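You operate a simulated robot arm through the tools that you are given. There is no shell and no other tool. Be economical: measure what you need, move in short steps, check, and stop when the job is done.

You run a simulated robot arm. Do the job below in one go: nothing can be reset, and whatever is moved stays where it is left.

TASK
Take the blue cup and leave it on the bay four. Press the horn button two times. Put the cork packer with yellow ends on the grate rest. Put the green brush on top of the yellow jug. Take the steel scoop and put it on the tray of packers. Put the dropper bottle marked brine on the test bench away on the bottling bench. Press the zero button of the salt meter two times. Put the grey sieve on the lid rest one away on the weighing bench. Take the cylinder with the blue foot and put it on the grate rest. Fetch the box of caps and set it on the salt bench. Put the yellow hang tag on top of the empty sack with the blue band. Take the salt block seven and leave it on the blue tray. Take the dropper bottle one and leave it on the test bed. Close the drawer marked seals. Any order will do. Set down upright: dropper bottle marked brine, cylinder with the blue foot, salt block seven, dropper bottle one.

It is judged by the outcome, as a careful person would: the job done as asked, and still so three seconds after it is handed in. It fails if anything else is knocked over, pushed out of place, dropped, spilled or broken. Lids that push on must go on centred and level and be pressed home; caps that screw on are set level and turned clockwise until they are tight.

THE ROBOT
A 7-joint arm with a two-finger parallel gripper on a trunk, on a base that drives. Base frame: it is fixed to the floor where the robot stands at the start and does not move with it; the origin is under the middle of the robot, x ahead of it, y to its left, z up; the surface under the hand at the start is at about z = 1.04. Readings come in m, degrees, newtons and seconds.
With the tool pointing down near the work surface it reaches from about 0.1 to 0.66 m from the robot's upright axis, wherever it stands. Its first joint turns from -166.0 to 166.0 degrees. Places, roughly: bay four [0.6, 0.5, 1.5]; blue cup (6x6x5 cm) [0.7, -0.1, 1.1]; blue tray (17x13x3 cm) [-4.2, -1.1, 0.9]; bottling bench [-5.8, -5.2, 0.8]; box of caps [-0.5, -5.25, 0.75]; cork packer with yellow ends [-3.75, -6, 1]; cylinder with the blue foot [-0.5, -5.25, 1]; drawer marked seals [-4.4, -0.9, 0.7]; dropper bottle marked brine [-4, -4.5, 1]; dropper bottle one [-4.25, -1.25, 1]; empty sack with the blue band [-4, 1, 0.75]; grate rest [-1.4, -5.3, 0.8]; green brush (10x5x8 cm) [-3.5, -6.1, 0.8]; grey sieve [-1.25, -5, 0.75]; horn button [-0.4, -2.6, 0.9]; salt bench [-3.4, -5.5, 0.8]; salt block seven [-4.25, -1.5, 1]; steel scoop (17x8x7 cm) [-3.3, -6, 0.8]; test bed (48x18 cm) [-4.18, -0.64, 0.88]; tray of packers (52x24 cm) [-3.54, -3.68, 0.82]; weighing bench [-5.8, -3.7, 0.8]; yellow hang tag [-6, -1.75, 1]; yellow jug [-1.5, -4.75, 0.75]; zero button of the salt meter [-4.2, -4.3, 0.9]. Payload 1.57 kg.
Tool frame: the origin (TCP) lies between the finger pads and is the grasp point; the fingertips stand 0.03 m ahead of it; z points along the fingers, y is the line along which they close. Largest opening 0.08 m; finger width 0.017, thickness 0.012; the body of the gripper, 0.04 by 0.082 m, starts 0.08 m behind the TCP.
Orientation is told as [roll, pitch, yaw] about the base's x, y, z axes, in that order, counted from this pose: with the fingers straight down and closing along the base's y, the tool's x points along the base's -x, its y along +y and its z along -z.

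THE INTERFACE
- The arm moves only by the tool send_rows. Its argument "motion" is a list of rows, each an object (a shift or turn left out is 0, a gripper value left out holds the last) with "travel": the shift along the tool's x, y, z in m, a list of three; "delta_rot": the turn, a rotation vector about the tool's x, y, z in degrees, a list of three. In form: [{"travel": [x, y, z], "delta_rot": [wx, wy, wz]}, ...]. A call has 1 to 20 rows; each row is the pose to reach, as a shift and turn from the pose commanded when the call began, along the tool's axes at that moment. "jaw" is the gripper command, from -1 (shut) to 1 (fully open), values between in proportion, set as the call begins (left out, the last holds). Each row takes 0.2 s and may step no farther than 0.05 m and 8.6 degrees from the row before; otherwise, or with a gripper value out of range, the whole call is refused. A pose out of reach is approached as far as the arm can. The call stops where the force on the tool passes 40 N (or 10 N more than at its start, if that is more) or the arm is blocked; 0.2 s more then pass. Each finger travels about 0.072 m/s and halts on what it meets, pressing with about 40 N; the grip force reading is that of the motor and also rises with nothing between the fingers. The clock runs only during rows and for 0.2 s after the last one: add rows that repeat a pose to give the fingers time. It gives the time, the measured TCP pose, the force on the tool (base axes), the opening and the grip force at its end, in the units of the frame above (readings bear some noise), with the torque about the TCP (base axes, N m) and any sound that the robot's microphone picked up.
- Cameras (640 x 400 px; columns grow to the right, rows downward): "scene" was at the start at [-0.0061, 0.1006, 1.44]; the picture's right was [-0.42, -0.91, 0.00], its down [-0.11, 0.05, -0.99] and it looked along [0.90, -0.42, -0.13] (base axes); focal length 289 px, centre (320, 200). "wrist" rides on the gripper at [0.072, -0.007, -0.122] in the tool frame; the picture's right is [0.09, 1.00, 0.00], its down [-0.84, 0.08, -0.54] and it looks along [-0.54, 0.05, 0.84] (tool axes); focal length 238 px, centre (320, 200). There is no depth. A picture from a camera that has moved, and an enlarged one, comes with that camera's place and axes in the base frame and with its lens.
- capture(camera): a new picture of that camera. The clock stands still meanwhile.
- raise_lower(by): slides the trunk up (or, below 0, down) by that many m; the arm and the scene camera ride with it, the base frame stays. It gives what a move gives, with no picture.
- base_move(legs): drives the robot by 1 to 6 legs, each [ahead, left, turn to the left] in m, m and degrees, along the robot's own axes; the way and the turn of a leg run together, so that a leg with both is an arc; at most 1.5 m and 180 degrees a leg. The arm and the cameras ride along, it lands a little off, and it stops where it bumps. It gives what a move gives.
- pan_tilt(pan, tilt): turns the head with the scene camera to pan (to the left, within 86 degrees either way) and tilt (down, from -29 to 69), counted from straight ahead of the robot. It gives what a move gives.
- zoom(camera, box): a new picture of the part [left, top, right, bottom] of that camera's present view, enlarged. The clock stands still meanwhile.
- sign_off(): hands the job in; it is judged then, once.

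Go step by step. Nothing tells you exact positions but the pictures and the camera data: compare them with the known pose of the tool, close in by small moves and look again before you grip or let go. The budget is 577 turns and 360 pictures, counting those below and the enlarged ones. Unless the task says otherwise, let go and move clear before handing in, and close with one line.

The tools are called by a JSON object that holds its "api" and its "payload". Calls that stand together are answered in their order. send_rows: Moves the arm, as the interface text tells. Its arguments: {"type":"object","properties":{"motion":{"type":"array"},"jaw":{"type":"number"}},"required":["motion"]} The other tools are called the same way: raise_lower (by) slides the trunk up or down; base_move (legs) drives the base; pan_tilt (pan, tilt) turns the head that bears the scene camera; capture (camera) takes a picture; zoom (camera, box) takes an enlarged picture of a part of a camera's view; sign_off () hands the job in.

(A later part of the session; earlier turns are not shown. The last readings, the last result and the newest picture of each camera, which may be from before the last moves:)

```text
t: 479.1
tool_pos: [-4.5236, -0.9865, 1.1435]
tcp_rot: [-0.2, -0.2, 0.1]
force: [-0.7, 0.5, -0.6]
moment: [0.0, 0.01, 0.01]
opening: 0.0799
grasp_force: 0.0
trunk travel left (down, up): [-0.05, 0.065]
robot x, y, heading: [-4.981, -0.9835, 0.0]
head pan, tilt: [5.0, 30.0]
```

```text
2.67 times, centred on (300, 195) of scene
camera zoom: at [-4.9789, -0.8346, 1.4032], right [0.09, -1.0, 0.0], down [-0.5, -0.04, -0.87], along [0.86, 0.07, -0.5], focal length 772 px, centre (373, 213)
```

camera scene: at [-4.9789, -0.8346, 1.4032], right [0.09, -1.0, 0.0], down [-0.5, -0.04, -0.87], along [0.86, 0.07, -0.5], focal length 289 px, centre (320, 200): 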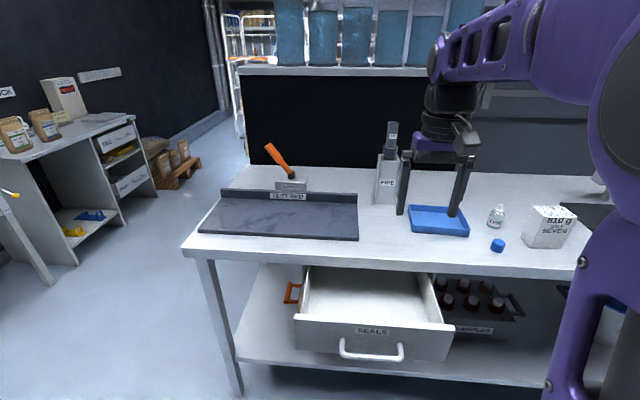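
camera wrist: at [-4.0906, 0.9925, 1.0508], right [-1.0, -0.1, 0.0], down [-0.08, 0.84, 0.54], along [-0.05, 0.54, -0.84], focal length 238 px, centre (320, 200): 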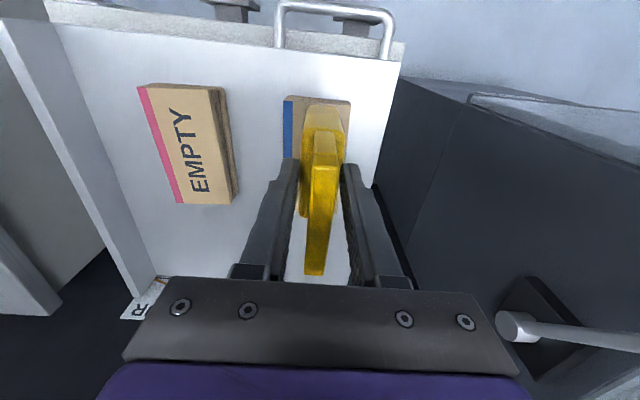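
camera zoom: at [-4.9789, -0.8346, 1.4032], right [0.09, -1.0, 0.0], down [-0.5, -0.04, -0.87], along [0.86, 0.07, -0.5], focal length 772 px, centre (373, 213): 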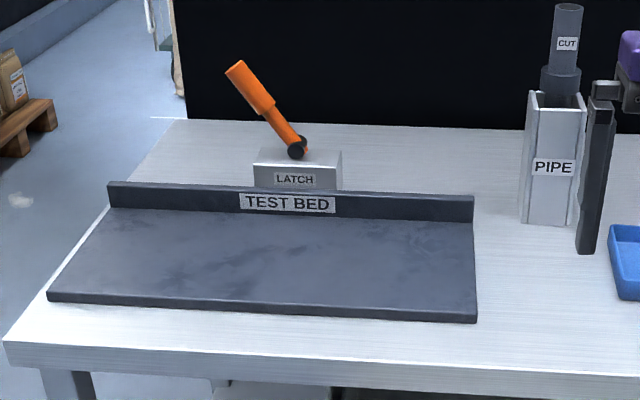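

I see the block, the bottle ONE, the blue tray, the test bed and the open SEALS drawer. I'll close the drawer first with the shut fingers pitched forward.

{"api": "base_move", "payload": {"legs": [[-0.14, 0.05, 0]]}}

{"api": "send_rows", "payload": {"motion": [{"travel": [-0.04, 0, 0]}, {"travel": [-0.08, 0, 0]}, {"travel": [-0.11, 0, 0]}], "jaw": -1}}

{"api": "send_rows", "payload": {"motion": [{"delta_rot": [0, -8, 0]}, {"delta_rot": [0, -16, 0]}, {"delta_rot": [0, -24, 0]}, {"delta_rot": [0, -32, 0]}, {"delta_rot": [0, -40, 0]}, {"delta_rot": [0, -48, 0]}, {"delta_rot": [0, -56, 0]}, {"delta_rot": [0, -60, 0]}]}}

{"api": "capture", "payload": {"camera": "wrist"}}

```text
t: 480.5
tool_pos: [-4.6628, -0.9371, 1.1439]
tcp_rot: [-0.1, -0.1, 0.2]
force: [0.7, -0.2, -0.4]
moment: [0.01, 0.02, -0.03]
opening: 0.08
grasp_force: 0.1
trunk travel left (down, up): [-0.05, 0.065]
robot x, y, heading: [-5.1222, -0.9317, 0.1]
head pan, tilt: [5.0, 30.0]
```

```text
t: 481.3
tool_pos: [-4.5524, -0.9368, 1.1424]
tcp_rot: [-0.1, 0.1, 0.2]
force: [0.7, 0.0, -0.1]
moment: [-0.02, 0.0, -0.02]
opening: 0.0
grasp_force: 18.5
trunk travel left (down, up): [-0.05, 0.065]
robot x, y, heading: [-5.1216, -0.931, 0.1]
head pan, tilt: [5.0, 30.0]
```

```text
t: 483.1
tool_pos: [-4.5528, -0.9352, 1.1437]
tcp_rot: [-0.6, -60.1, 0.6]
force: [-0.2, 0.1, -0.2]
moment: [0.0, 0.02, 0.0]
opening: 0.0
grasp_force: 21.6
trunk travel left (down, up): [-0.05, 0.065]
robot x, y, heading: [-5.1199, -0.9328, -0.2]
head pan, tilt: [5.0, 30.0]
```

```text
206 pictures are left
camera wrist: at [-4.694, -0.9423, 1.1417], right [-0.05, 1.0, -0.08], down [-0.05, 0.08, 1.0], along [1.0, 0.05, 0.05], focal length 238 px, centre (320, 200)
```

wrist: 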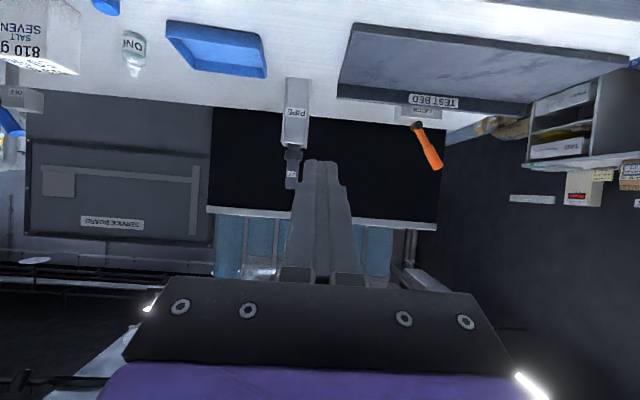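

{"api": "send_rows", "payload": {"motion": [{"travel": [0.02, 0, -0.0346]}, {"travel": [0.056, 0, -0.014]}, {"travel": [0.092, 0, 0.007]}, {"travel": [0.128, 0, 0.028]}, {"travel": [0.164, 0, 0.049]}, {"travel": [0.2, 0, 0.07]}]}}

{"api": "capture", "payload": {"camera": "wrist"}}

{"api": "capture", "payload": {"camera": "scene"}}

```text
t: 484.5
tool_pos: [-4.5925, -0.9365, 0.9341]
tcp_rot: [-0.2, -60.1, 0.3]
force: [-0.1, 0.4, 0.4]
moment: [0.02, -0.01, 0.02]
opening: 0.0
grasp_force: 21.3
trunk travel left (down, up): [-0.05, 0.065]
robot x, y, heading: [-5.1213, -0.9332, -0.2]
head pan, tilt: [5.0, 30.0]
```

```text
205 pictures are left
camera wrist: at [-4.7331, -0.9433, 0.9326], right [-0.05, 1.0, -0.08], down [-0.05, 0.08, 1.0], along [1.0, 0.05, 0.05], focal length 238 px, centre (320, 200)
```

wrist: 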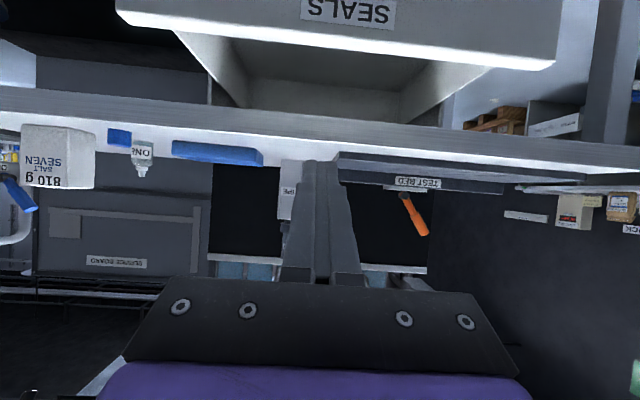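

```text
204 pictures are left
camera scene: at [-5.119, -0.7845, 1.4032], right [0.09, -1.0, 0.0], down [-0.5, -0.04, -0.87], along [0.86, 0.07, -0.5], focal length 289 px, centre (320, 200)
```

scene: 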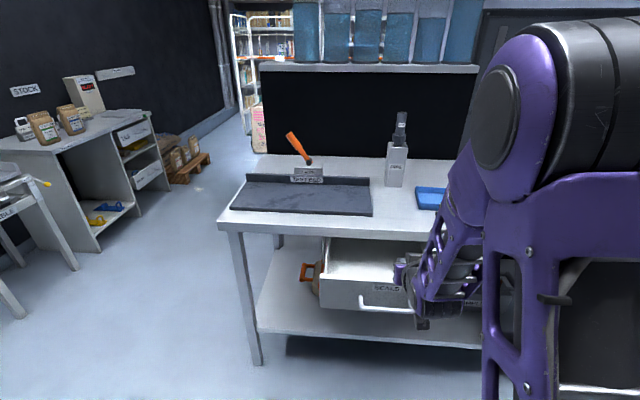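

{"api": "send_rows", "payload": {"motion": [{"travel": [0.031, 0.003, 0.018]}, {"travel": [0.062, 0.006, 0.036]}, {"travel": [0.094, 0.01, 0.054]}, {"travel": [0.125, 0.012, 0.072]}]}}

{"api": "capture", "payload": {"camera": "wrist"}}

{"api": "zoom", "payload": {"camera": "scene", "box": [300, 200, 520, 350]}}

```text
t: 485.5
tool_pos: [-4.5916, -0.9264, 0.7919]
tcp_rot: [-0.2, -60.1, 0.3]
force: [-0.3, -0.2, 0.9]
moment: [0.02, 0.02, 0.0]
opening: 0.0003
grasp_force: 21.0
trunk travel left (down, up): [-0.05, 0.065]
robot x, y, heading: [-5.1178, -0.93, -0.3]
head pan, tilt: [5.0, 30.0]
```

```text
203 pictures are left
camera wrist: at [-4.7331, -0.9329, 0.7896], right [-0.05, 1.0, -0.08], down [-0.05, 0.08, 1.0], along [1.0, 0.05, 0.05], focal length 238 px, centre (320, 200)
```

wrist: 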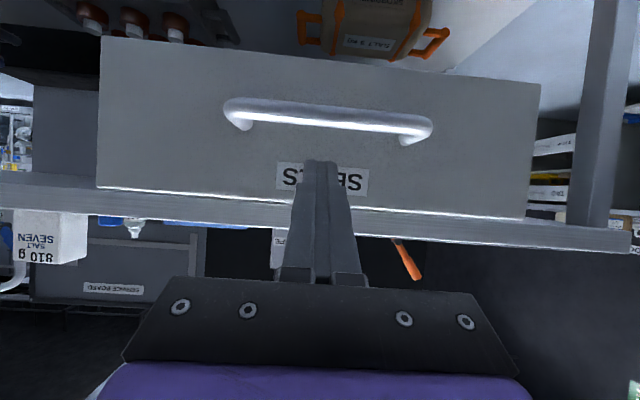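

```text
2.67 times, centred on (410, 275) of scene
camera zoom: at [-5.119, -0.7845, 1.4032], right [0.09, -1.0, 0.0], down [-0.5, -0.04, -0.87], along [0.86, 0.07, -0.5], focal length 772 px, centre (80, 0)
```

zoom: 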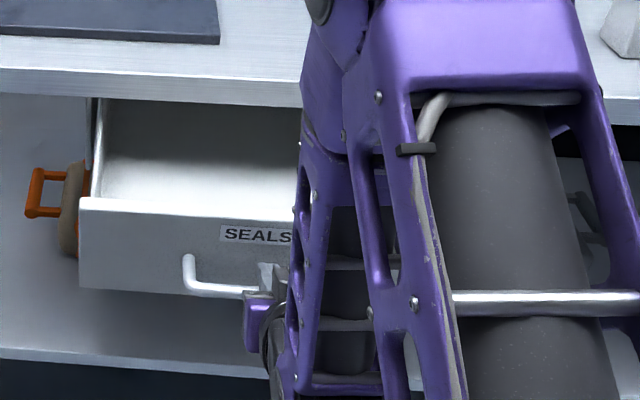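

The fingertips are at the label, above the handle. I'll push forward.

{"api": "send_rows", "payload": {"motion": [{"travel": [-0.01, 0, 0.0173]}, {"travel": [-0.02, 0, 0.0346]}, {"travel": [-0.03, 0, 0.052]}, {"travel": [-0.04, 0, 0.0693]}, {"travel": [-0.05, 0, 0.0866]}]}}

{"api": "capture", "payload": {"camera": "wrist"}}

```text
t: 486.7
tool_pos: [-4.4917, -0.9231, 0.7933]
tcp_rot: [-0.3, -60.2, 0.5]
force: [-0.7, -1.2, 0.3]
moment: [0.02, 0.04, 0.0]
opening: 0.0
grasp_force: 21.3
trunk travel left (down, up): [-0.05, 0.065]
robot x, y, heading: [-5.1217, -0.9335, -0.1]
head pan, tilt: [5.0, 30.0]
```

```text
201 pictures are left
camera wrist: at [-4.6323, -0.9313, 0.7907], right [-0.05, 1.0, -0.08], down [-0.05, 0.08, 1.0], along [1.0, 0.05, 0.05], focal length 238 px, centre (320, 200)
```

wrist: 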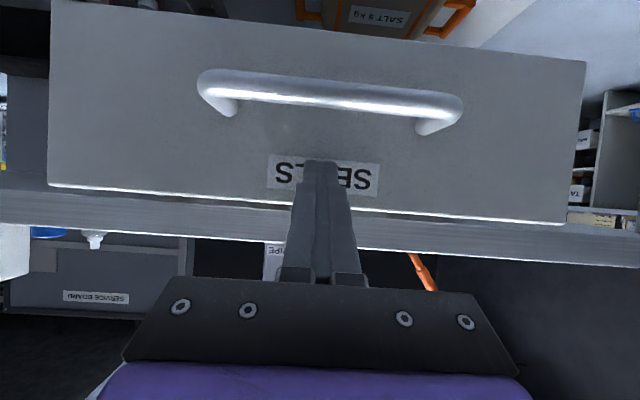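

{"api": "send_rows", "payload": {"motion": [{"travel": [-0.01, 0, 0.0173]}, {"travel": [-0.02, 0, 0.0346]}, {"travel": [-0.03, 0, 0.052]}, {"travel": [-0.04, 0, 0.0693]}]}}

{"api": "capture", "payload": {"camera": "wrist"}}

{"api": "capture", "payload": {"camera": "scene"}}

```text
t: 487.7
tool_pos: [-4.4115, -0.9235, 0.7923]
tcp_rot: [-0.3, -60.1, 0.4]
force: [0.1, 0.3, 0.9]
moment: [-0.03, -0.01, 0.02]
opening: 0.0003
grasp_force: 21.5
trunk travel left (down, up): [-0.05, 0.065]
robot x, y, heading: [-5.1167, -0.9304, -0.2]
head pan, tilt: [5.0, 30.0]
```

```text
200 pictures are left
camera wrist: at [-4.5525, -0.9303, 0.7897], right [-0.05, 1.0, -0.08], down [-0.05, 0.08, 1.0], along [1.0, 0.05, 0.05], focal length 238 px, centre (320, 200)
```

wrist: 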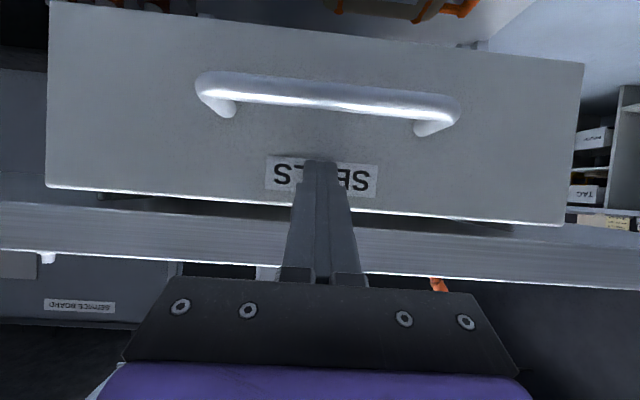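

```text
199 pictures are left
camera scene: at [-5.1188, -0.7844, 1.4031], right [0.09, -1.0, 0.0], down [-0.5, -0.04, -0.87], along [0.86, 0.07, -0.5], focal length 289 px, centre (320, 200)
```

scene: 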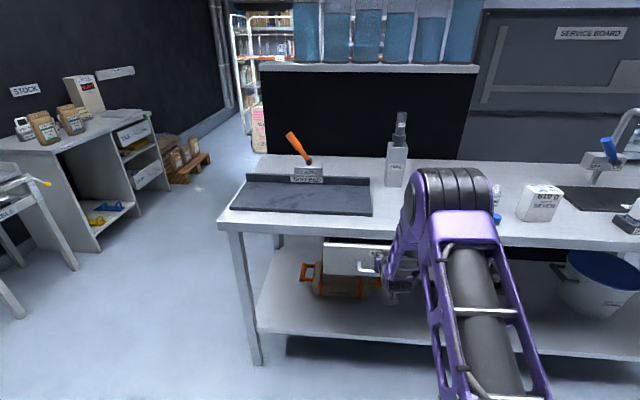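

{"api": "base_move", "payload": {"legs": [[0.05, 0, 0]]}}

{"api": "capture", "payload": {"camera": "wrist"}}

```text
t: 488.6
tool_pos: [-4.379, -0.9227, 0.7894]
tcp_rot: [-0.2, -59.4, 0.4]
force: [-3.1, 0.3, 1.7]
moment: [0.02, -0.01, 0.01]
opening: 0.0
grasp_force: 21.3
trunk travel left (down, up): [-0.05, 0.065]
robot x, y, heading: [-5.0803, -0.9331, 0.1]
head pan, tilt: [5.0, 30.0]
stopped in leg 1: the force on the tool passed its limit at 194 N (the readings are from after the stop); the commanded pose is now the measured one
```

```text
198 pictures are left
camera wrist: at [-4.52, -0.9303, 0.788], right [-0.05, 1.0, -0.08], down [-0.04, 0.08, 1.0], along [1.0, 0.05, 0.04], focal length 238 px, centre (320, 200)
```

wrist: 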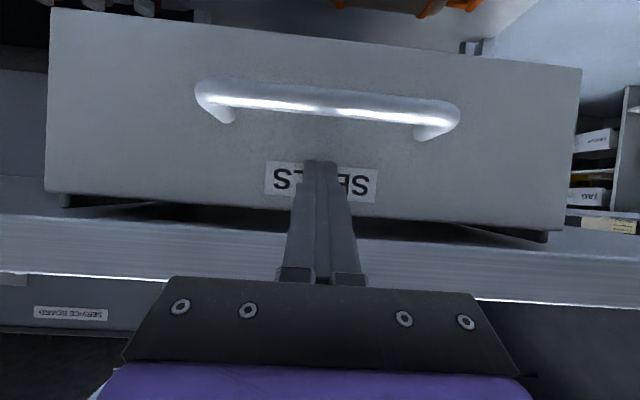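

The drawer reached its stop. I'll back away and check it.

{"api": "base_move", "payload": {"legs": [[-0.1, 0, 0]]}}

{"api": "capture", "payload": {"camera": "wrist"}}

{"api": "zoom", "payload": {"camera": "scene", "box": [280, 200, 500, 350]}}

```text
t: 489.8
tool_pos: [-4.4783, -0.9216, 0.7888]
tcp_rot: [-0.2, -59.5, 0.5]
force: [-0.6, 0.5, 0.9]
moment: [0.0, 0.02, -0.01]
opening: 0.0
grasp_force: 21.0
trunk travel left (down, up): [-0.05, 0.065]
robot x, y, heading: [-5.1807, -0.93, -0.1]
head pan, tilt: [5.0, 30.0]
```

```text
197 pictures are left
camera wrist: at [-4.6188, -0.9297, 0.7879], right [-0.05, 1.0, -0.08], down [-0.04, 0.08, 1.0], along [1.0, 0.05, 0.04], focal length 238 px, centre (320, 200)
```

wrist: 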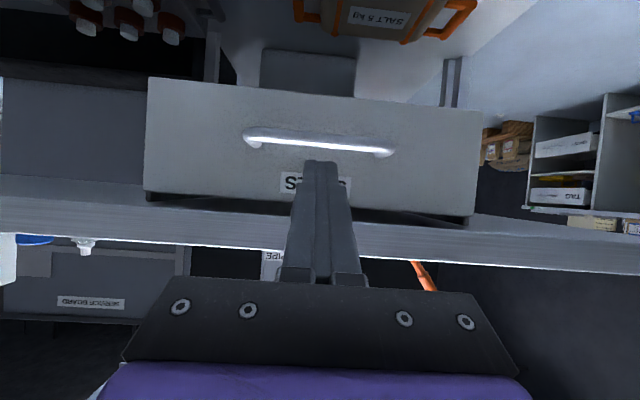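

```text
2.67 times, centred on (390, 275) of scene
camera zoom: at [-5.1812, -0.7844, 1.4032], right [0.09, -1.0, 0.0], down [-0.5, -0.04, -0.87], along [0.86, 0.08, -0.5], focal length 772 px, centre (133, 0)
```

zoom: 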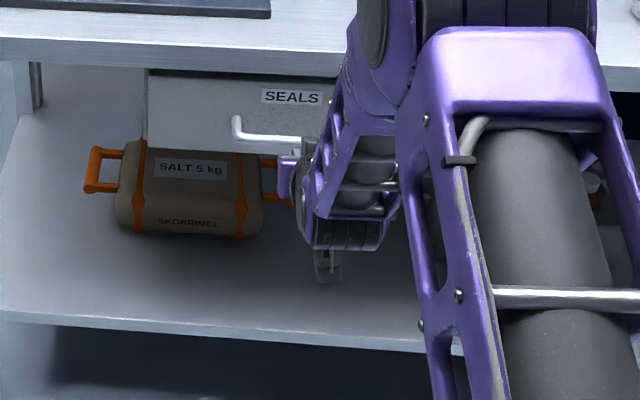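

The drawer is closed. I'll raise the arm back to tool-down.

{"api": "send_rows", "payload": {"motion": [{"travel": [0.02, 0, -0.035]}, {"travel": [0.04, 0, -0.07]}, {"travel": [0.015, 0, -0.105]}, {"travel": [-0.02, 0, -0.135]}, {"travel": [-0.06, 0, -0.16]}, {"travel": [-0.1, 0, -0.182]}, {"travel": [-0.14, 0, -0.204]}, {"travel": [-0.18, 0, -0.227]}, {"travel": [-0.22, 0, -0.248]}, {"travel": [-0.257, 0, -0.264]}]}}

{"api": "send_rows", "payload": {"motion": [{"delta_rot": [0, 8, 0]}, {"delta_rot": [0, 16, 0]}, {"delta_rot": [0, 24, 0]}, {"delta_rot": [0, 32, 0]}, {"delta_rot": [0, 40, 0]}, {"delta_rot": [0, 48, 0]}, {"delta_rot": [0, 56, 0]}, {"delta_rot": [0, 59.5, 0]}], "jaw": 1}}

{"api": "base_move", "payload": {"legs": [[0, -0.45, 0], [0.2, 0, 0]]}}

{"api": "capture", "payload": {"camera": "scene"}}

{"api": "capture", "payload": {"camera": "wrist"}}

```text
t: 492.0
tool_pos: [-4.5757, -0.922, 1.1429]
tcp_rot: [-0.3, -59.4, 0.4]
force: [0.7, 0.0, 0.9]
moment: [-0.02, 0.01, -0.01]
opening: 0.0
grasp_force: 21.2
trunk travel left (down, up): [-0.05, 0.065]
robot x, y, heading: [-5.1826, -0.933, 0.1]
head pan, tilt: [5.0, 30.0]
```

```text
t: 493.8
tool_pos: [-4.5749, -0.9219, 1.1432]
tcp_rot: [-0.1, 0.1, 0.4]
force: [-0.3, -0.1, -0.2]
moment: [0.01, 0.01, 0.02]
opening: 0.0798
grasp_force: 0.1
trunk travel left (down, up): [-0.05, 0.065]
robot x, y, heading: [-5.1806, -0.9306, 0.1]
head pan, tilt: [5.0, 30.0]
```

```text
t: 499.8
tool_pos: [-4.3745, -1.3779, 1.1439]
tcp_rot: [0.0, -0.1, 0.0]
force: [-0.6, 0.3, -0.7]
moment: [0.03, -0.01, 0.0]
opening: 0.0798
grasp_force: 0.1
trunk travel left (down, up): [-0.05, 0.065]
robot x, y, heading: [-4.9826, -1.3827, -0.2]
head pan, tilt: [5.0, 30.0]
```

```text
195 pictures are left
camera scene: at [-4.9809, -1.238, 1.4031], right [0.08, -1.0, 0.0], down [-0.5, -0.04, -0.87], along [0.86, 0.07, -0.5], focal length 289 px, centre (320, 200)
```

scene: 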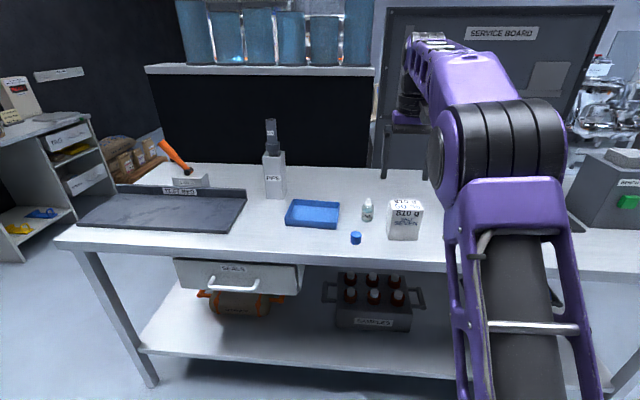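

```text
194 pictures are left
camera wrist: at [-4.4465, -1.3837, 1.2653], right [-0.09, 1.0, 0.0], down [0.84, 0.08, 0.54], along [0.54, 0.05, -0.84], focal length 238 px, centre (320, 200)
```

wrist: 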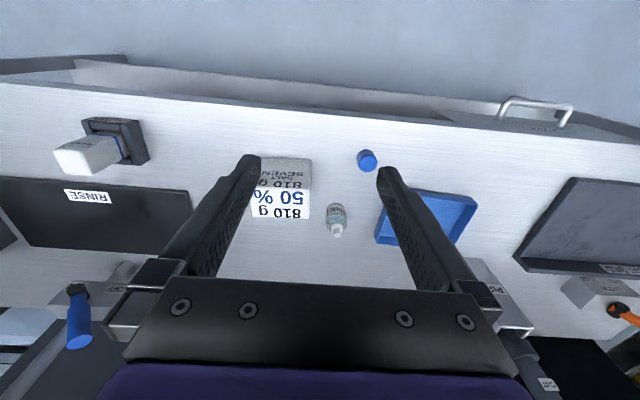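

{"api": "zoom", "payload": {"camera": "wrist", "box": [230, 130, 390, 250]}}

{"api": "zoom", "payload": {"camera": "scene", "box": [270, 170, 450, 260]}}

```text
3.33 times, centred on (310, 190) of wrist
camera zoom: at [-4.4465, -1.3837, 1.2653], right [-0.09, 1.0, 0.0], down [0.84, 0.08, 0.54], along [0.54, 0.05, -0.84], focal length 794 px, centre (353, 233)
```

zoom: 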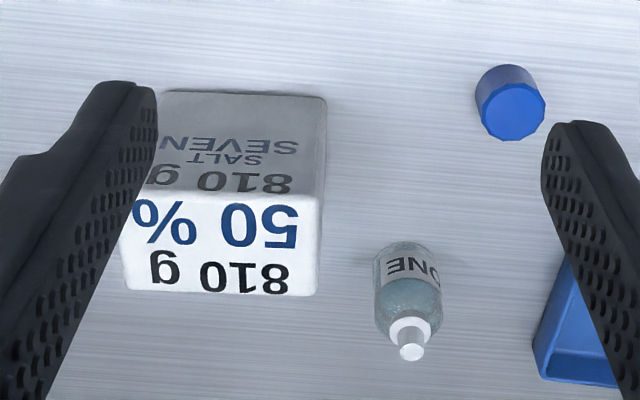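

```text
3.56 times, centred on (360, 215) of scene
camera zoom: at [-4.9809, -1.238, 1.4031], right [0.08, -1.0, 0.0], down [-0.5, -0.04, -0.87], along [0.86, 0.07, -0.5], focal length 1029 px, centre (178, 147)
```

zoom: 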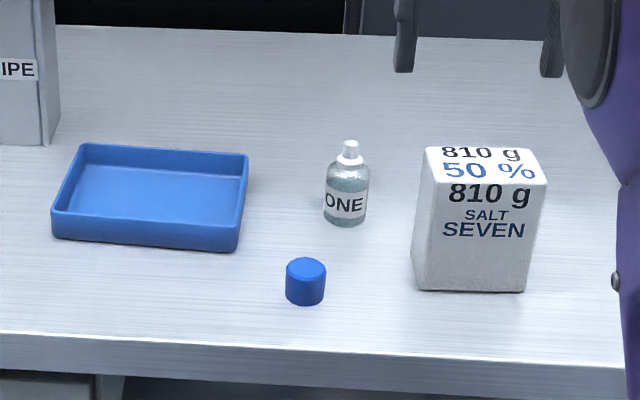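

I place the block at (-4.246,-1.424), measuring 9 cm (y) × 5 cm (x) × 10 cm; the bottle at (-4.185,-1.329); and the tray centre at (-4.164,-1.143), with the bench at z≈0.865. I'll take the block first, with the tool turned to close along x.

{"api": "base_move", "payload": {"legs": [[0.14, -0.02, 0]]}}

{"api": "send_rows", "payload": {"motion": [{"delta_rot": [0, 0, 8]}, {"delta_rot": [0, 0, 16]}, {"delta_rot": [0, 0, 24]}, {"delta_rot": [0, 0, 32]}, {"delta_rot": [0, 0, 40]}, {"delta_rot": [0, 0, 48]}, {"delta_rot": [0, 0, 56]}, {"delta_rot": [0, 0, 64]}, {"delta_rot": [0, 0, 72]}, {"delta_rot": [0, 0, 80]}, {"delta_rot": [0, 0, 88]}, {"delta_rot": [0, 0, 90]}]}}

{"api": "capture", "payload": {"camera": "wrist"}}

```text
t: 501.2
tool_pos: [-4.2357, -1.3968, 1.1436]
tcp_rot: [-0.1, 0.0, 0.1]
force: [0.0, -0.1, 0.5]
moment: [0.0, 0.01, 0.01]
opening: 0.0805
grasp_force: 0.0
trunk travel left (down, up): [-0.05, 0.065]
robot x, y, heading: [-4.8408, -1.4049, -0.0]
head pan, tilt: [5.0, 30.0]
```

```text
t: 503.8
tool_pos: [-4.2356, -1.3986, 1.1449]
tcp_rot: [-0.1, -0.1, -90.1]
force: [0.2, -0.2, -0.2]
moment: [-0.04, -0.02, 0.04]
opening: 0.0798
grasp_force: 0.1
trunk travel left (down, up): [-0.05, 0.065]
robot x, y, heading: [-4.8419, -1.4032, -0.3]
head pan, tilt: [5.0, 30.0]
```

```text
191 pictures are left
camera wrist: at [-4.2417, -1.3255, 1.2649], right [1.0, 0.09, 0.0], down [0.08, -0.84, 0.54], along [0.05, -0.54, -0.84], focal length 238 px, centre (320, 200)
```

wrist: 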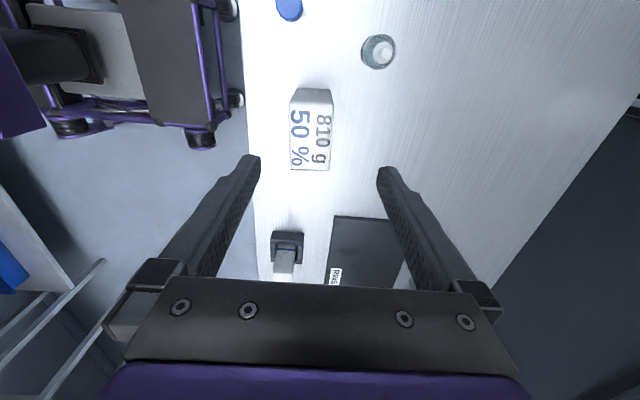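

{"api": "send_rows", "payload": {"motion": [{"travel": [-0.0225, -0.0104, 0.02]}, {"travel": [-0.0225, -0.0104, 0.06]}, {"travel": [-0.0225, -0.0104, 0.1]}, {"travel": [-0.0225, -0.0104, 0.14]}]}}

{"api": "capture", "payload": {"camera": "wrist"}}

```text
t: 504.8
tool_pos: [-4.2465, -1.4199, 1.0028]
tcp_rot: [-0.1, -0.2, -89.9]
force: [0.3, 0.3, -0.2]
moment: [0.0, -0.01, 0.01]
opening: 0.08
grasp_force: 0.0
trunk travel left (down, up): [-0.05, 0.065]
robot x, y, heading: [-4.8416, -1.4061, -0.1]
head pan, tilt: [5.0, 30.0]
```

```text
190 pictures are left
camera wrist: at [-4.2529, -1.3491, 1.1248], right [1.0, 0.09, 0.0], down [0.08, -0.84, 0.54], along [0.05, -0.54, -0.84], focal length 238 px, centre (320, 200)
```

wrist: 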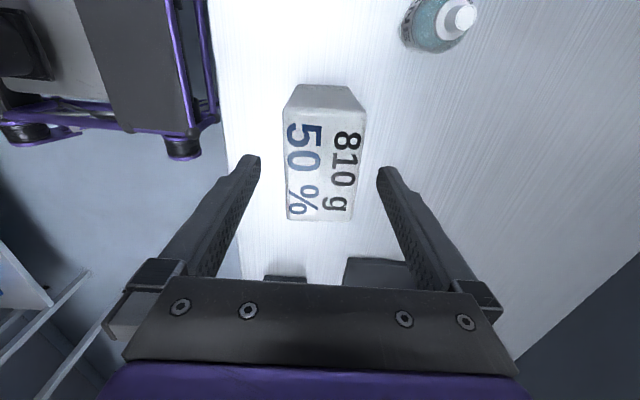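

{"api": "send_rows", "payload": {"motion": [{"travel": [0, 0.0, 0.03]}, {"travel": [0, 0.0, 0.06]}, {"travel": [0, 0.0, 0.073]}]}}

{"api": "send_rows", "payload": {"motion": [{"travel": [0, 0, 0]}, {"travel": [0, 0, 0]}, {"travel": [0, 0, 0]}, {"travel": [0, 0, 0]}], "jaw": -1}}

{"api": "send_rows", "payload": {"motion": [{"travel": [0, 0, -0.005]}, {"travel": [0, 0, -0.015]}, {"travel": [0, 0, -0.03]}, {"travel": [0, 0, -0.05]}]}}

{"api": "capture", "payload": {"camera": "wrist"}}

```text
t: 505.6
tool_pos: [-4.246, -1.4204, 0.9302]
tcp_rot: [0.0, -0.1, -89.9]
force: [0.0, 0.6, 0.0]
moment: [-0.03, -0.01, 0.05]
opening: 0.08
grasp_force: 0.0
trunk travel left (down, up): [-0.05, 0.065]
robot x, y, heading: [-4.8397, -1.4052, -0.3]
head pan, tilt: [5.0, 30.0]
```

```text
t: 506.6
tool_pos: [-4.2474, -1.4208, 0.9301]
tcp_rot: [0.0, -0.1, -90.0]
force: [1.2, 0.4, -0.1]
moment: [-0.01, -0.04, 0.04]
opening: 0.0555
grasp_force: 40.7
trunk travel left (down, up): [-0.05, 0.065]
robot x, y, heading: [-4.8423, -1.4081, -0.3]
head pan, tilt: [5.0, 30.0]
```

```text
t: 507.6
tool_pos: [-4.2451, -1.4192, 0.981]
tcp_rot: [0.0, -0.2, -89.8]
force: [-0.1, 0.1, -8.1]
moment: [0.06, 0.02, 0.03]
opening: 0.0557
grasp_force: 39.9
trunk travel left (down, up): [-0.05, 0.065]
robot x, y, heading: [-4.8423, -1.4058, -0.3]
head pan, tilt: [5.0, 30.0]
```

```text
189 pictures are left
camera wrist: at [-4.2516, -1.3484, 1.1016], right [1.0, 0.09, 0.0], down [0.08, -0.84, 0.54], along [0.05, -0.54, -0.84], focal length 238 px, centre (320, 200)
```

wrist: 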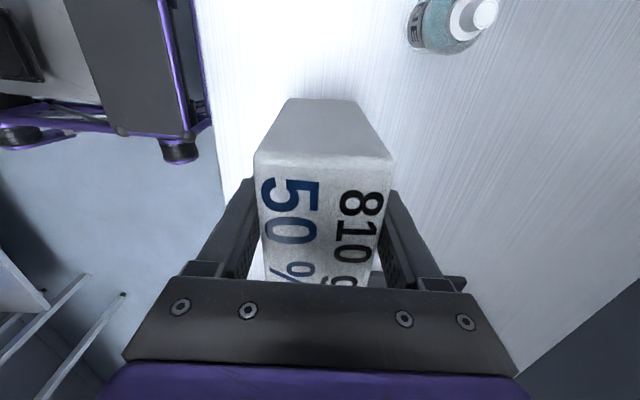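

{"api": "send_rows", "payload": {"motion": [{"travel": [0, 0, -0.03]}, {"travel": [0, 0, -0.06]}, {"travel": [0, 0, -0.1]}]}}

{"api": "base_move", "payload": {"legs": [[0, 0.28, 0], [0.07, 0, 0.2]]}}

{"api": "capture", "payload": {"camera": "wrist"}}

{"api": "capture", "payload": {"camera": "scene"}}

```text
t: 508.4
tool_pos: [-4.2455, -1.4207, 1.0824]
tcp_rot: [0.1, -0.1, -90.0]
force: [0.5, -0.6, -9.1]
moment: [0.03, -0.01, -0.02]
opening: 0.0557
grasp_force: 40.0
trunk travel left (down, up): [-0.05, 0.065]
robot x, y, heading: [-4.8431, -1.4045, -0.4]
head pan, tilt: [5.0, 30.0]
```

```text
t: 512.3
tool_pos: [-4.1761, -1.1369, 1.0799]
tcp_rot: [-0.1, 0.0, -89.7]
force: [-0.3, 0.5, -8.3]
moment: [0.07, -0.01, 0.02]
opening: 0.0556
grasp_force: 39.8
trunk travel left (down, up): [-0.05, 0.065]
robot x, y, heading: [-4.7704, -1.1255, 0.1]
head pan, tilt: [5.0, 30.0]
```

```text
188 pictures are left
camera wrist: at [-4.1821, -1.0652, 1.202], right [1.0, 0.1, 0.0], down [0.08, -0.84, 0.54], along [0.05, -0.54, -0.84], focal length 238 px, centre (320, 200)
```

wrist: 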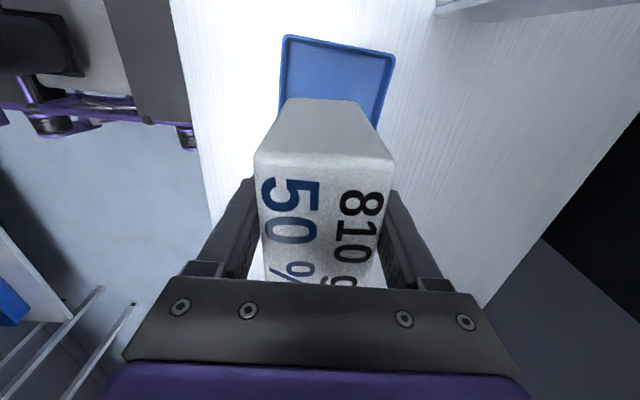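

```text
187 pictures are left
camera scene: at [-4.7712, -0.9775, 1.4031], right [0.09, -1.0, 0.0], down [-0.5, -0.04, -0.87], along [0.86, 0.08, -0.5], focal length 289 px, centre (320, 200)
```

scene: 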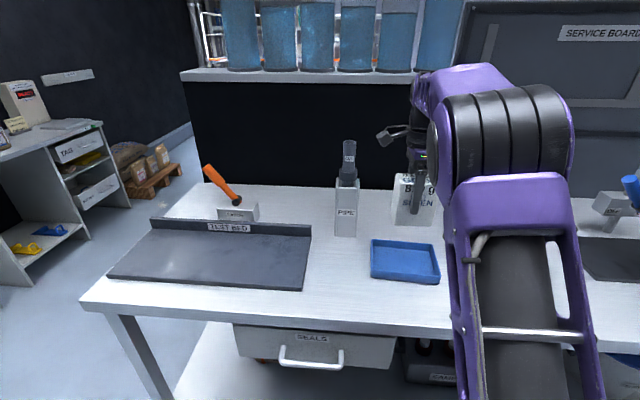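

{"api": "send_rows", "payload": {"motion": [{"travel": [0, 0, 0.03]}, {"travel": [0, 0, 0.06]}, {"travel": [0, 0, 0.09]}, {"travel": [0, 0, 0.115]}]}}

{"api": "capture", "payload": {"camera": "wrist"}}

{"api": "zoom", "payload": {"camera": "scene", "box": [330, 180, 470, 300]}}

```text
t: 513.3
tool_pos: [-4.1752, -1.1376, 0.9653]
tcp_rot: [-0.1, -0.1, -89.7]
force: [-0.4, 0.6, -7.1]
moment: [0.03, 0.01, -0.02]
opening: 0.0555
grasp_force: 40.0
trunk travel left (down, up): [-0.05, 0.065]
robot x, y, heading: [-4.7712, -1.1295, 0.1]
head pan, tilt: [5.0, 30.0]
```

```text
186 pictures are left
camera wrist: at [-4.1821, -1.0648, 1.0857], right [1.0, 0.1, 0.0], down [0.08, -0.84, 0.54], along [0.05, -0.54, -0.84], focal length 238 px, centre (320, 200)
```

wrist: 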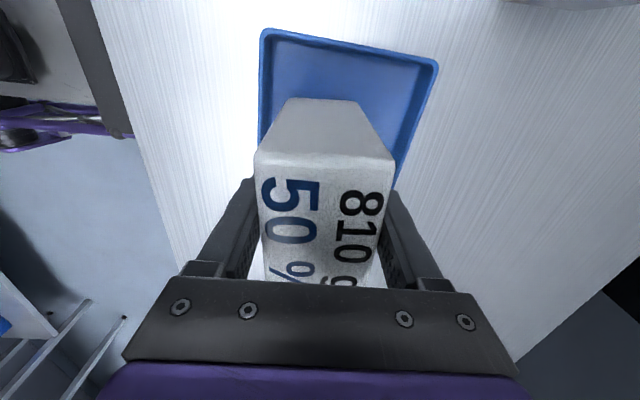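

```text
3.33 times, centred on (400, 240) of scene
camera zoom: at [-4.7711, -0.9775, 1.4031], right [0.09, -1.0, 0.0], down [-0.5, -0.04, -0.87], along [0.86, 0.08, -0.5], focal length 965 px, centre (53, 67)
```

zoom: 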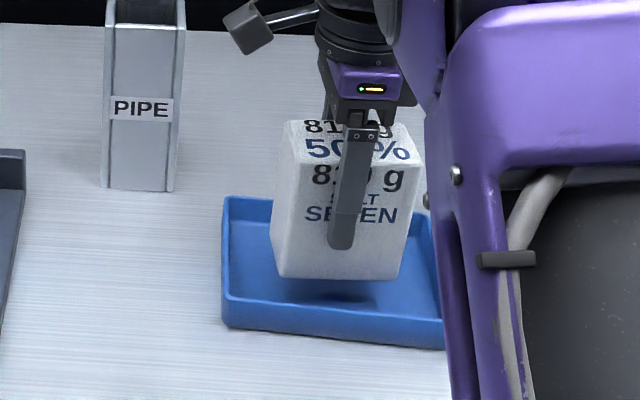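

{"api": "send_rows", "payload": {"motion": [{"travel": [-0.004, 0.005, 0.005]}, {"travel": [-0.008, 0.01, 0.015]}, {"travel": [-0.008, 0.01, 0.024]}]}}

{"api": "send_rows", "payload": {"motion": [{"travel": [0, 0, 0.004]}, {"travel": [0, 0, 0.006]}]}}

{"api": "send_rows", "payload": {"motion": [{"travel": [0, 0, 0.003]}, {"travel": [0, 0, 0.004]}]}}

```text
t: 514.1
tool_pos: [-4.166, -1.1464, 0.9415]
tcp_rot: [0.0, -0.1, -89.7]
force: [0.9, -0.7, -9.0]
moment: [0.02, -0.02, 0.0]
opening: 0.0555
grasp_force: 39.9
trunk travel left (down, up): [-0.05, 0.065]
robot x, y, heading: [-4.7725, -1.1234, -0.2]
head pan, tilt: [5.0, 30.0]
```

```text
t: 514.7
tool_pos: [-4.1642, -1.1455, 0.9347]
tcp_rot: [-0.1, 0.0, -89.7]
force: [-0.4, -0.2, -8.0]
moment: [0.03, 0.0, -0.02]
opening: 0.0554
grasp_force: 39.9
trunk travel left (down, up): [-0.05, 0.065]
robot x, y, heading: [-4.7742, -1.1249, -0.0]
head pan, tilt: [5.0, 30.0]
```

```text
t: 515.3
tool_pos: [-4.1654, -1.1455, 0.9345]
tcp_rot: [0.2, 0.0, -89.7]
force: [-0.6, -0.2, 12.2]
moment: [0.09, 0.66, 0.1]
opening: 0.0553
grasp_force: 39.9
trunk travel left (down, up): [-0.05, 0.065]
robot x, y, heading: [-4.7722, -1.1242, 0.1]
head pan, tilt: [5.0, 30.0]
```

Contact at the tray floor. I'll release and rise.

{"api": "send_rows", "payload": {"motion": [{"travel": [0, 0, -0.001]}, {"travel": [0, 0, -0.001]}, {"travel": [0, 0, -0.001]}, {"travel": [0, 0, -0.001]}], "jaw": 0.8}}

{"api": "send_rows", "payload": {"motion": [{"travel": [0, 0, -0.03]}, {"travel": [0, 0, -0.07]}, {"travel": [0, 0, -0.11]}, {"travel": [0, 0, -0.15]}, {"travel": [0, 0, -0.2]}]}}

{"api": "capture", "payload": {"camera": "scene"}}

```text
t: 516.3
tool_pos: [-4.1668, -1.1454, 0.9312]
tcp_rot: [0.0, -0.1, -89.7]
force: [0.5, -0.1, 0.4]
moment: [-0.02, -0.01, -0.05]
opening: 0.0719
grasp_force: 0.0
trunk travel left (down, up): [-0.05, 0.065]
robot x, y, heading: [-4.7746, -1.1226, 0.2]
head pan, tilt: [5.0, 30.0]
```

```text
t: 517.5
tool_pos: [-4.1648, -1.146, 1.134]
tcp_rot: [0.0, -0.1, -89.8]
force: [-0.3, -0.1, 0.5]
moment: [-0.04, 0.02, 0.0]
opening: 0.0718
grasp_force: 0.1
trunk travel left (down, up): [-0.05, 0.065]
robot x, y, heading: [-4.7733, -1.122, -0.2]
head pan, tilt: [5.0, 30.0]
```

```text
184 pictures are left
camera scene: at [-4.7716, -0.9774, 1.4031], right [0.09, -1.0, 0.0], down [-0.5, -0.04, -0.87], along [0.86, 0.08, -0.5], focal length 289 px, centre (320, 200)
```

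scene: 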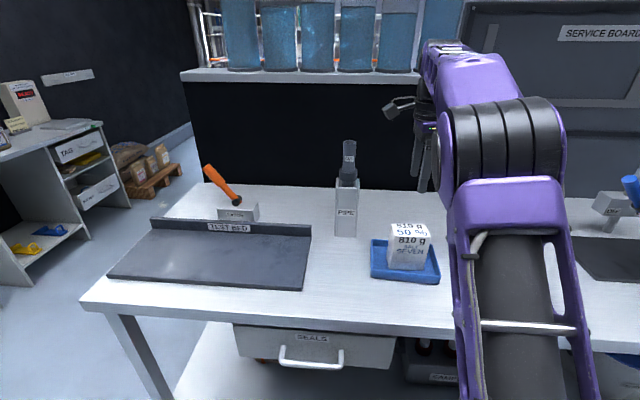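

The block stands in the tray. Now dropper bottle one.

{"api": "base_move", "payload": {"legs": [[0, -0.185, 0]]}}

{"api": "send_rows", "payload": {"motion": [{"travel": [0, -0.01, 0.03]}, {"travel": [0, -0.02, 0.07]}, {"travel": [0, -0.02, 0.1]}]}}

{"api": "capture", "payload": {"camera": "wrist"}}

```text
t: 519.9
tool_pos: [-4.166, -1.3323, 1.1342]
tcp_rot: [0.0, -0.1, -89.8]
force: [-0.4, 0.7, -0.6]
moment: [-0.01, -0.02, -0.03]
opening: 0.072
grasp_force: 0.0
trunk travel left (down, up): [-0.05, 0.065]
robot x, y, heading: [-4.7751, -1.3106, -0.2]
head pan, tilt: [5.0, 30.0]
```

```text
t: 520.7
tool_pos: [-4.1871, -1.3321, 1.033]
tcp_rot: [0.0, -0.2, -89.8]
force: [-0.2, -0.3, 0.1]
moment: [0.0, -0.02, 0.0]
opening: 0.0719
grasp_force: 0.0
trunk travel left (down, up): [-0.05, 0.065]
robot x, y, heading: [-4.7706, -1.3116, -0.2]
head pan, tilt: [5.0, 30.0]
```

```text
183 pictures are left
camera wrist: at [-4.1924, -1.2597, 1.154], right [1.0, 0.1, 0.0], down [0.08, -0.84, 0.54], along [0.05, -0.54, -0.84], focal length 238 px, centre (320, 200)
```

wrist: 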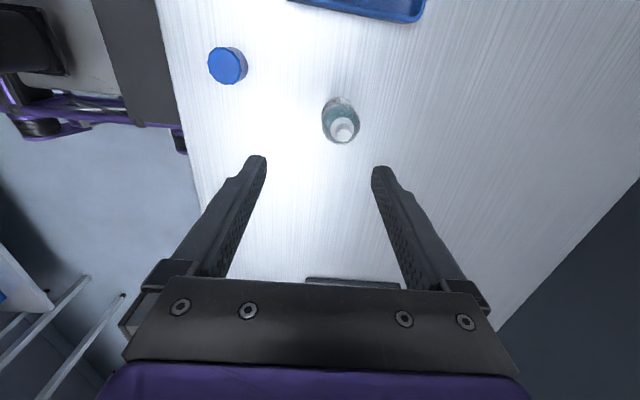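

{"api": "send_rows", "payload": {"motion": [{"travel": [0.013, 0.02, 0.02]}, {"travel": [0.013, 0.02, 0.06]}, {"travel": [0.013, 0.02, 0.08]}]}}

{"api": "capture", "payload": {"camera": "wrist"}}

```text
t: 521.5
tool_pos: [-4.1657, -1.3195, 0.9532]
tcp_rot: [0.0, -0.2, -89.7]
force: [0.1, -0.5, 0.9]
moment: [0.02, 0.0, -0.05]
opening: 0.0721
grasp_force: 0.0
trunk travel left (down, up): [-0.05, 0.065]
robot x, y, heading: [-4.7713, -1.3105, -0.3]
head pan, tilt: [5.0, 30.0]
```

```text
182 pictures are left
camera wrist: at [-4.1722, -1.2474, 1.0741], right [1.0, 0.1, 0.0], down [0.08, -0.84, 0.54], along [0.05, -0.54, -0.84], focal length 238 px, centre (320, 200)
```

wrist: 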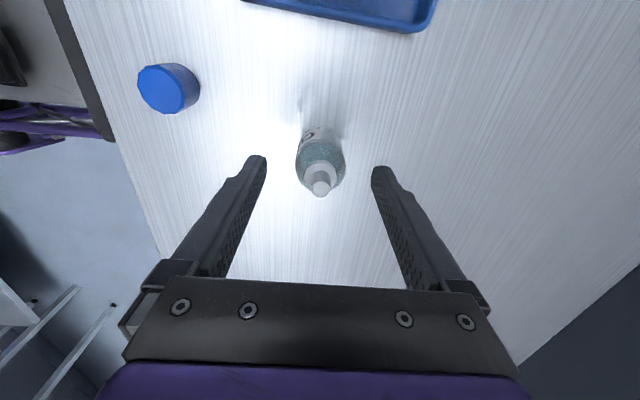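

{"api": "send_rows", "payload": {"motion": [{"travel": [0.003, 0, 0.03]}, {"travel": [0.003, 0, 0.053]}]}}

{"api": "send_rows", "payload": {"motion": [{"travel": [0, 0, 0]}, {"travel": [0, 0, 0]}, {"travel": [0, 0, 0]}, {"travel": [0, 0, 0]}], "jaw": -1}}

{"api": "send_rows", "payload": {"motion": [{"travel": [0, 0, -0.005]}, {"travel": [0, 0, -0.02]}, {"travel": [0, 0, -0.05]}, {"travel": [0, 0, -0.09]}, {"travel": [0, 0, -0.13]}, {"travel": [0, 0, -0.17]}]}}

{"api": "capture", "payload": {"camera": "wrist"}}

```text
t: 522.1
tool_pos: [-4.1659, -1.3167, 0.8994]
tcp_rot: [0.0, -0.1, -89.7]
force: [0.5, 0.4, -0.1]
moment: [-0.02, 0.01, 0.01]
opening: 0.072
grasp_force: 0.1
trunk travel left (down, up): [-0.05, 0.065]
robot x, y, heading: [-4.7722, -1.3073, 0.1]
head pan, tilt: [5.0, 30.0]
```

```text
t: 523.1
tool_pos: [-4.1667, -1.3161, 0.9001]
tcp_rot: [0.0, -0.1, -89.8]
force: [0.9, -0.7, -0.2]
moment: [-0.01, 0.02, -0.01]
opening: 0.0384
grasp_force: 39.8
trunk travel left (down, up): [-0.05, 0.065]
robot x, y, heading: [-4.7703, -1.3147, -0.2]
head pan, tilt: [5.0, 30.0]
```

```text
t: 524.5
tool_pos: [-4.167, -1.3171, 1.0716]
tcp_rot: [0.0, -0.1, -89.9]
force: [-0.5, 0.8, -1.3]
moment: [-0.04, 0.02, -0.02]
opening: 0.0381
grasp_force: 39.8
trunk travel left (down, up): [-0.05, 0.065]
robot x, y, heading: [-4.7711, -1.312, -0.2]
head pan, tilt: [5.0, 30.0]
```

```text
181 pictures are left
camera wrist: at [-4.1725, -1.2451, 1.1923], right [1.0, 0.1, 0.0], down [0.08, -0.84, 0.54], along [0.05, -0.54, -0.84], focal length 238 px, centre (320, 200)
```

wrist: 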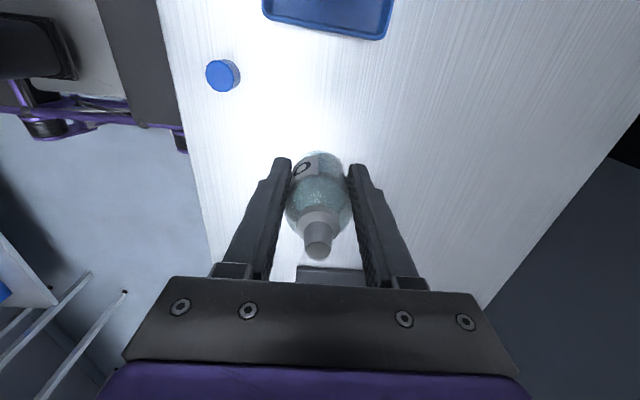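

{"api": "send_rows", "payload": {"motion": [{"travel": [0, -0.04, 0]}, {"travel": [0, -0.08, -0.01]}, {"travel": [0, -0.11, -0.02]}]}}

{"api": "base_move", "payload": {"legs": [[0, 0.65, 0.2]]}}

{"api": "capture", "payload": {"camera": "wrist"}}

{"api": "capture", "payload": {"camera": "scene"}}

```text
t: 525.3
tool_pos: [-4.2758, -1.3172, 1.0911]
tcp_rot: [0.1, -0.2, -89.9]
force: [0.6, 0.2, -0.9]
moment: [0.01, 0.04, 0.01]
opening: 0.0381
grasp_force: 39.6
trunk travel left (down, up): [-0.05, 0.065]
robot x, y, heading: [-4.7694, -1.3099, 0.1]
head pan, tilt: [5.0, 30.0]
```

```text
t: 532.0
tool_pos: [-4.2776, -0.6693, 1.0906]
tcp_rot: [0.0, -0.1, -89.7]
force: [-0.1, -0.3, -0.2]
moment: [0.03, 0.0, 0.02]
opening: 0.0381
grasp_force: 39.6
trunk travel left (down, up): [-0.05, 0.065]
robot x, y, heading: [-4.7696, -0.6627, 0.0]
head pan, tilt: [5.0, 30.0]
```

```text
180 pictures are left
camera wrist: at [-4.2833, -0.5976, 1.2118], right [1.0, 0.1, 0.0], down [0.08, -0.84, 0.54], along [0.05, -0.54, -0.84], focal length 238 px, centre (320, 200)
```

wrist: 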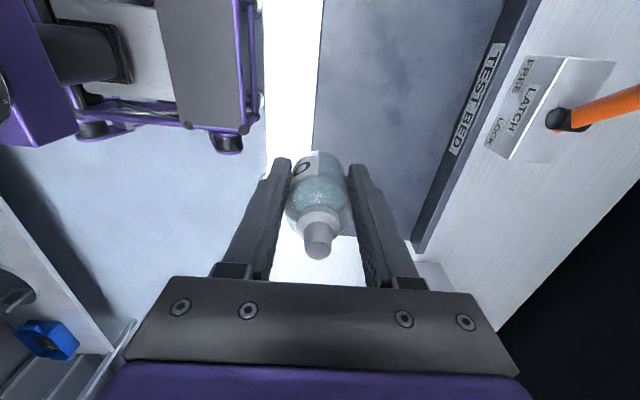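

```text
179 pictures are left
camera scene: at [-4.7715, -0.5165, 1.4032], right [0.09, -1.0, 0.0], down [-0.5, -0.04, -0.87], along [0.86, 0.08, -0.5], focal length 289 px, centre (320, 200)
```

scene: 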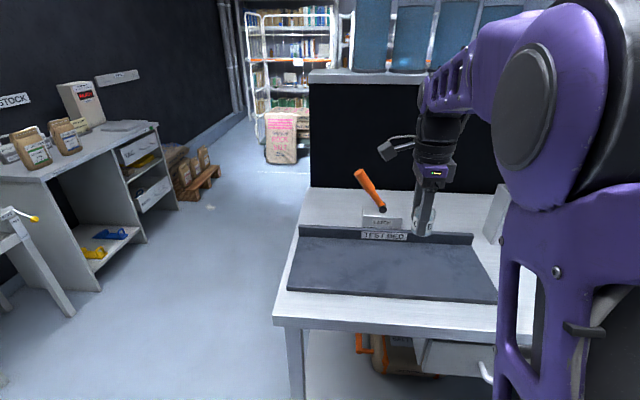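

{"api": "send_rows", "payload": {"motion": [{"travel": [0, 0.03, 0.02]}, {"travel": [0, 0.06, 0.05]}, {"travel": [0, 0.088, 0.08]}, {"travel": [0, 0.088, 0.12]}, {"travel": [0, 0.088, 0.155]}]}}

{"api": "capture", "payload": {"camera": "wrist"}}

{"api": "send_rows", "payload": {"motion": [{"travel": [0, 0, 0.005]}, {"travel": [0, 0, 0.01]}]}}

{"api": "send_rows", "payload": {"motion": [{"travel": [0, 0, 0.003]}, {"travel": [0, 0, 0.006]}]}}

```text
t: 533.2
tool_pos: [-4.1881, -0.6695, 0.9339]
tcp_rot: [0.0, -0.1, -89.7]
force: [-0.7, 0.1, -1.4]
moment: [0.04, -0.01, -0.01]
opening: 0.0381
grasp_force: 40.0
trunk travel left (down, up): [-0.05, 0.065]
robot x, y, heading: [-4.7722, -0.6622, 0.1]
head pan, tilt: [5.0, 30.0]
```

```text
178 pictures are left
camera wrist: at [-4.1944, -0.5978, 1.0564], right [1.0, 0.1, 0.0], down [0.08, -0.84, 0.54], along [0.05, -0.54, -0.84], focal length 238 px, centre (320, 200)
```

wrist: 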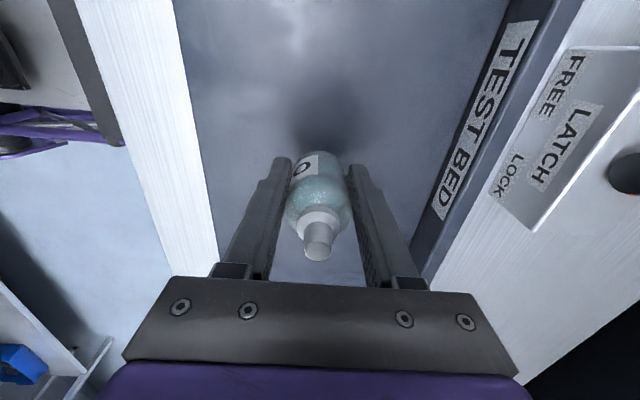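

```text
t: 533.8
tool_pos: [-4.1887, -0.6697, 0.9259]
tcp_rot: [0.1, -0.1, -89.8]
force: [0.3, -0.8, -0.9]
moment: [0.03, 0.0, -0.03]
opening: 0.038
grasp_force: 39.9
trunk travel left (down, up): [-0.05, 0.065]
robot x, y, heading: [-4.7717, -0.6641, -0.1]
head pan, tilt: [5.0, 30.0]
```

```text
t: 534.4
tool_pos: [-4.1884, -0.6699, 0.9196]
tcp_rot: [0.1, -0.2, -89.7]
force: [-1.3, -0.2, -0.4]
moment: [-0.02, 0.03, -0.04]
opening: 0.0382
grasp_force: 40.6
trunk travel left (down, up): [-0.05, 0.065]
robot x, y, heading: [-4.7721, -0.6633, 0.0]
head pan, tilt: [5.0, 30.0]
```

{"api": "send_rows", "payload": {"motion": [{"travel": [0, 0, 0.003]}, {"travel": [0, 0, 0.005]}]}}

{"api": "send_rows", "payload": {"motion": [{"travel": [0, 0, 0.003]}, {"travel": [0, 0, 0.004]}]}}

```text
t: 535.0
tool_pos: [-4.1893, -0.6695, 0.9155]
tcp_rot: [0.1, -0.1, -89.7]
force: [-1.0, 0.2, 6.5]
moment: [-0.05, 0.09, -0.05]
opening: 0.0381
grasp_force: 39.8
trunk travel left (down, up): [-0.05, 0.065]
robot x, y, heading: [-4.7708, -0.663, -0.2]
head pan, tilt: [5.0, 30.0]
```

```text
t: 535.6
tool_pos: [-4.1902, -0.6693, 0.9158]
tcp_rot: [0.5, -0.1, -89.7]
force: [-2.2, 1.7, 37.3]
moment: [-0.3, 0.28, -0.11]
opening: 0.0385
grasp_force: 40.4
trunk travel left (down, up): [-0.05, 0.065]
robot x, y, heading: [-4.7689, -0.6647, 0.2]
head pan, tilt: [5.0, 30.0]
```

Contact. I'll relieve the pressure, release and rise.

{"api": "send_rows", "payload": {"motion": [{"travel": [0, 0, -0.004]}, {"travel": [0, 0, -0.004]}]}}

{"api": "send_rows", "payload": {"motion": [{"travel": [0, 0, 0]}, {"travel": [0, 0, 0]}, {"travel": [0, 0, 0]}, {"travel": [0, 0, 0]}], "jaw": 1}}

{"api": "send_rows", "payload": {"motion": [{"travel": [0, 0, -0.03]}, {"travel": [0, 0, -0.07]}, {"travel": [0, 0, -0.11]}, {"travel": [0, 0, -0.15]}, {"travel": [0, -0.04, -0.19]}, {"travel": [0, -0.08, -0.22]}, {"travel": [0, -0.12, -0.22]}]}}

{"api": "capture", "payload": {"camera": "scene"}}

```text
t: 536.2
tool_pos: [-4.1886, -0.6694, 0.9157]
tcp_rot: [0.1, 0.0, -89.8]
force: [4.7, 0.9, 20.8]
moment: [-0.16, -0.18, 0.04]
opening: 0.0382
grasp_force: 40.2
trunk travel left (down, up): [-0.05, 0.065]
robot x, y, heading: [-4.7739, -0.6669, 0.1]
head pan, tilt: [5.0, 30.0]
```

```text
t: 537.2
tool_pos: [-4.1893, -0.6694, 0.9144]
tcp_rot: [-0.1, 0.0, -89.7]
force: [0.0, -0.7, 0.5]
moment: [-0.01, -0.05, 0.01]
opening: 0.08
grasp_force: 0.1
trunk travel left (down, up): [-0.05, 0.065]
robot x, y, heading: [-4.7734, -0.6631, -0.0]
head pan, tilt: [5.0, 30.0]
```

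```text
refused: row 5 steps farther than a row can; nothing moved
```

```text
177 pictures are left
camera scene: at [-4.7715, -0.5165, 1.4031], right [0.09, -1.0, 0.0], down [-0.5, -0.04, -0.87], along [0.86, 0.08, -0.5], focal length 289 px, centre (320, 200)
```

scene: 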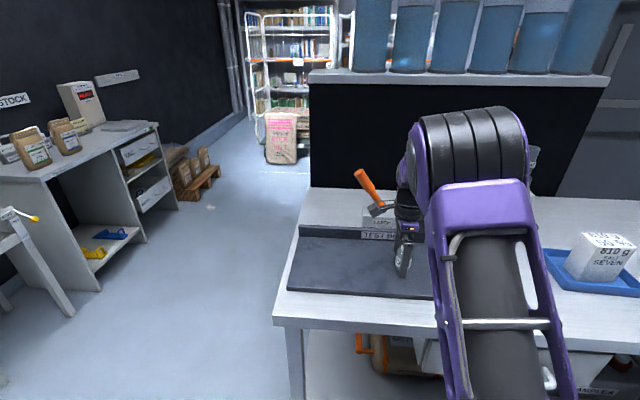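

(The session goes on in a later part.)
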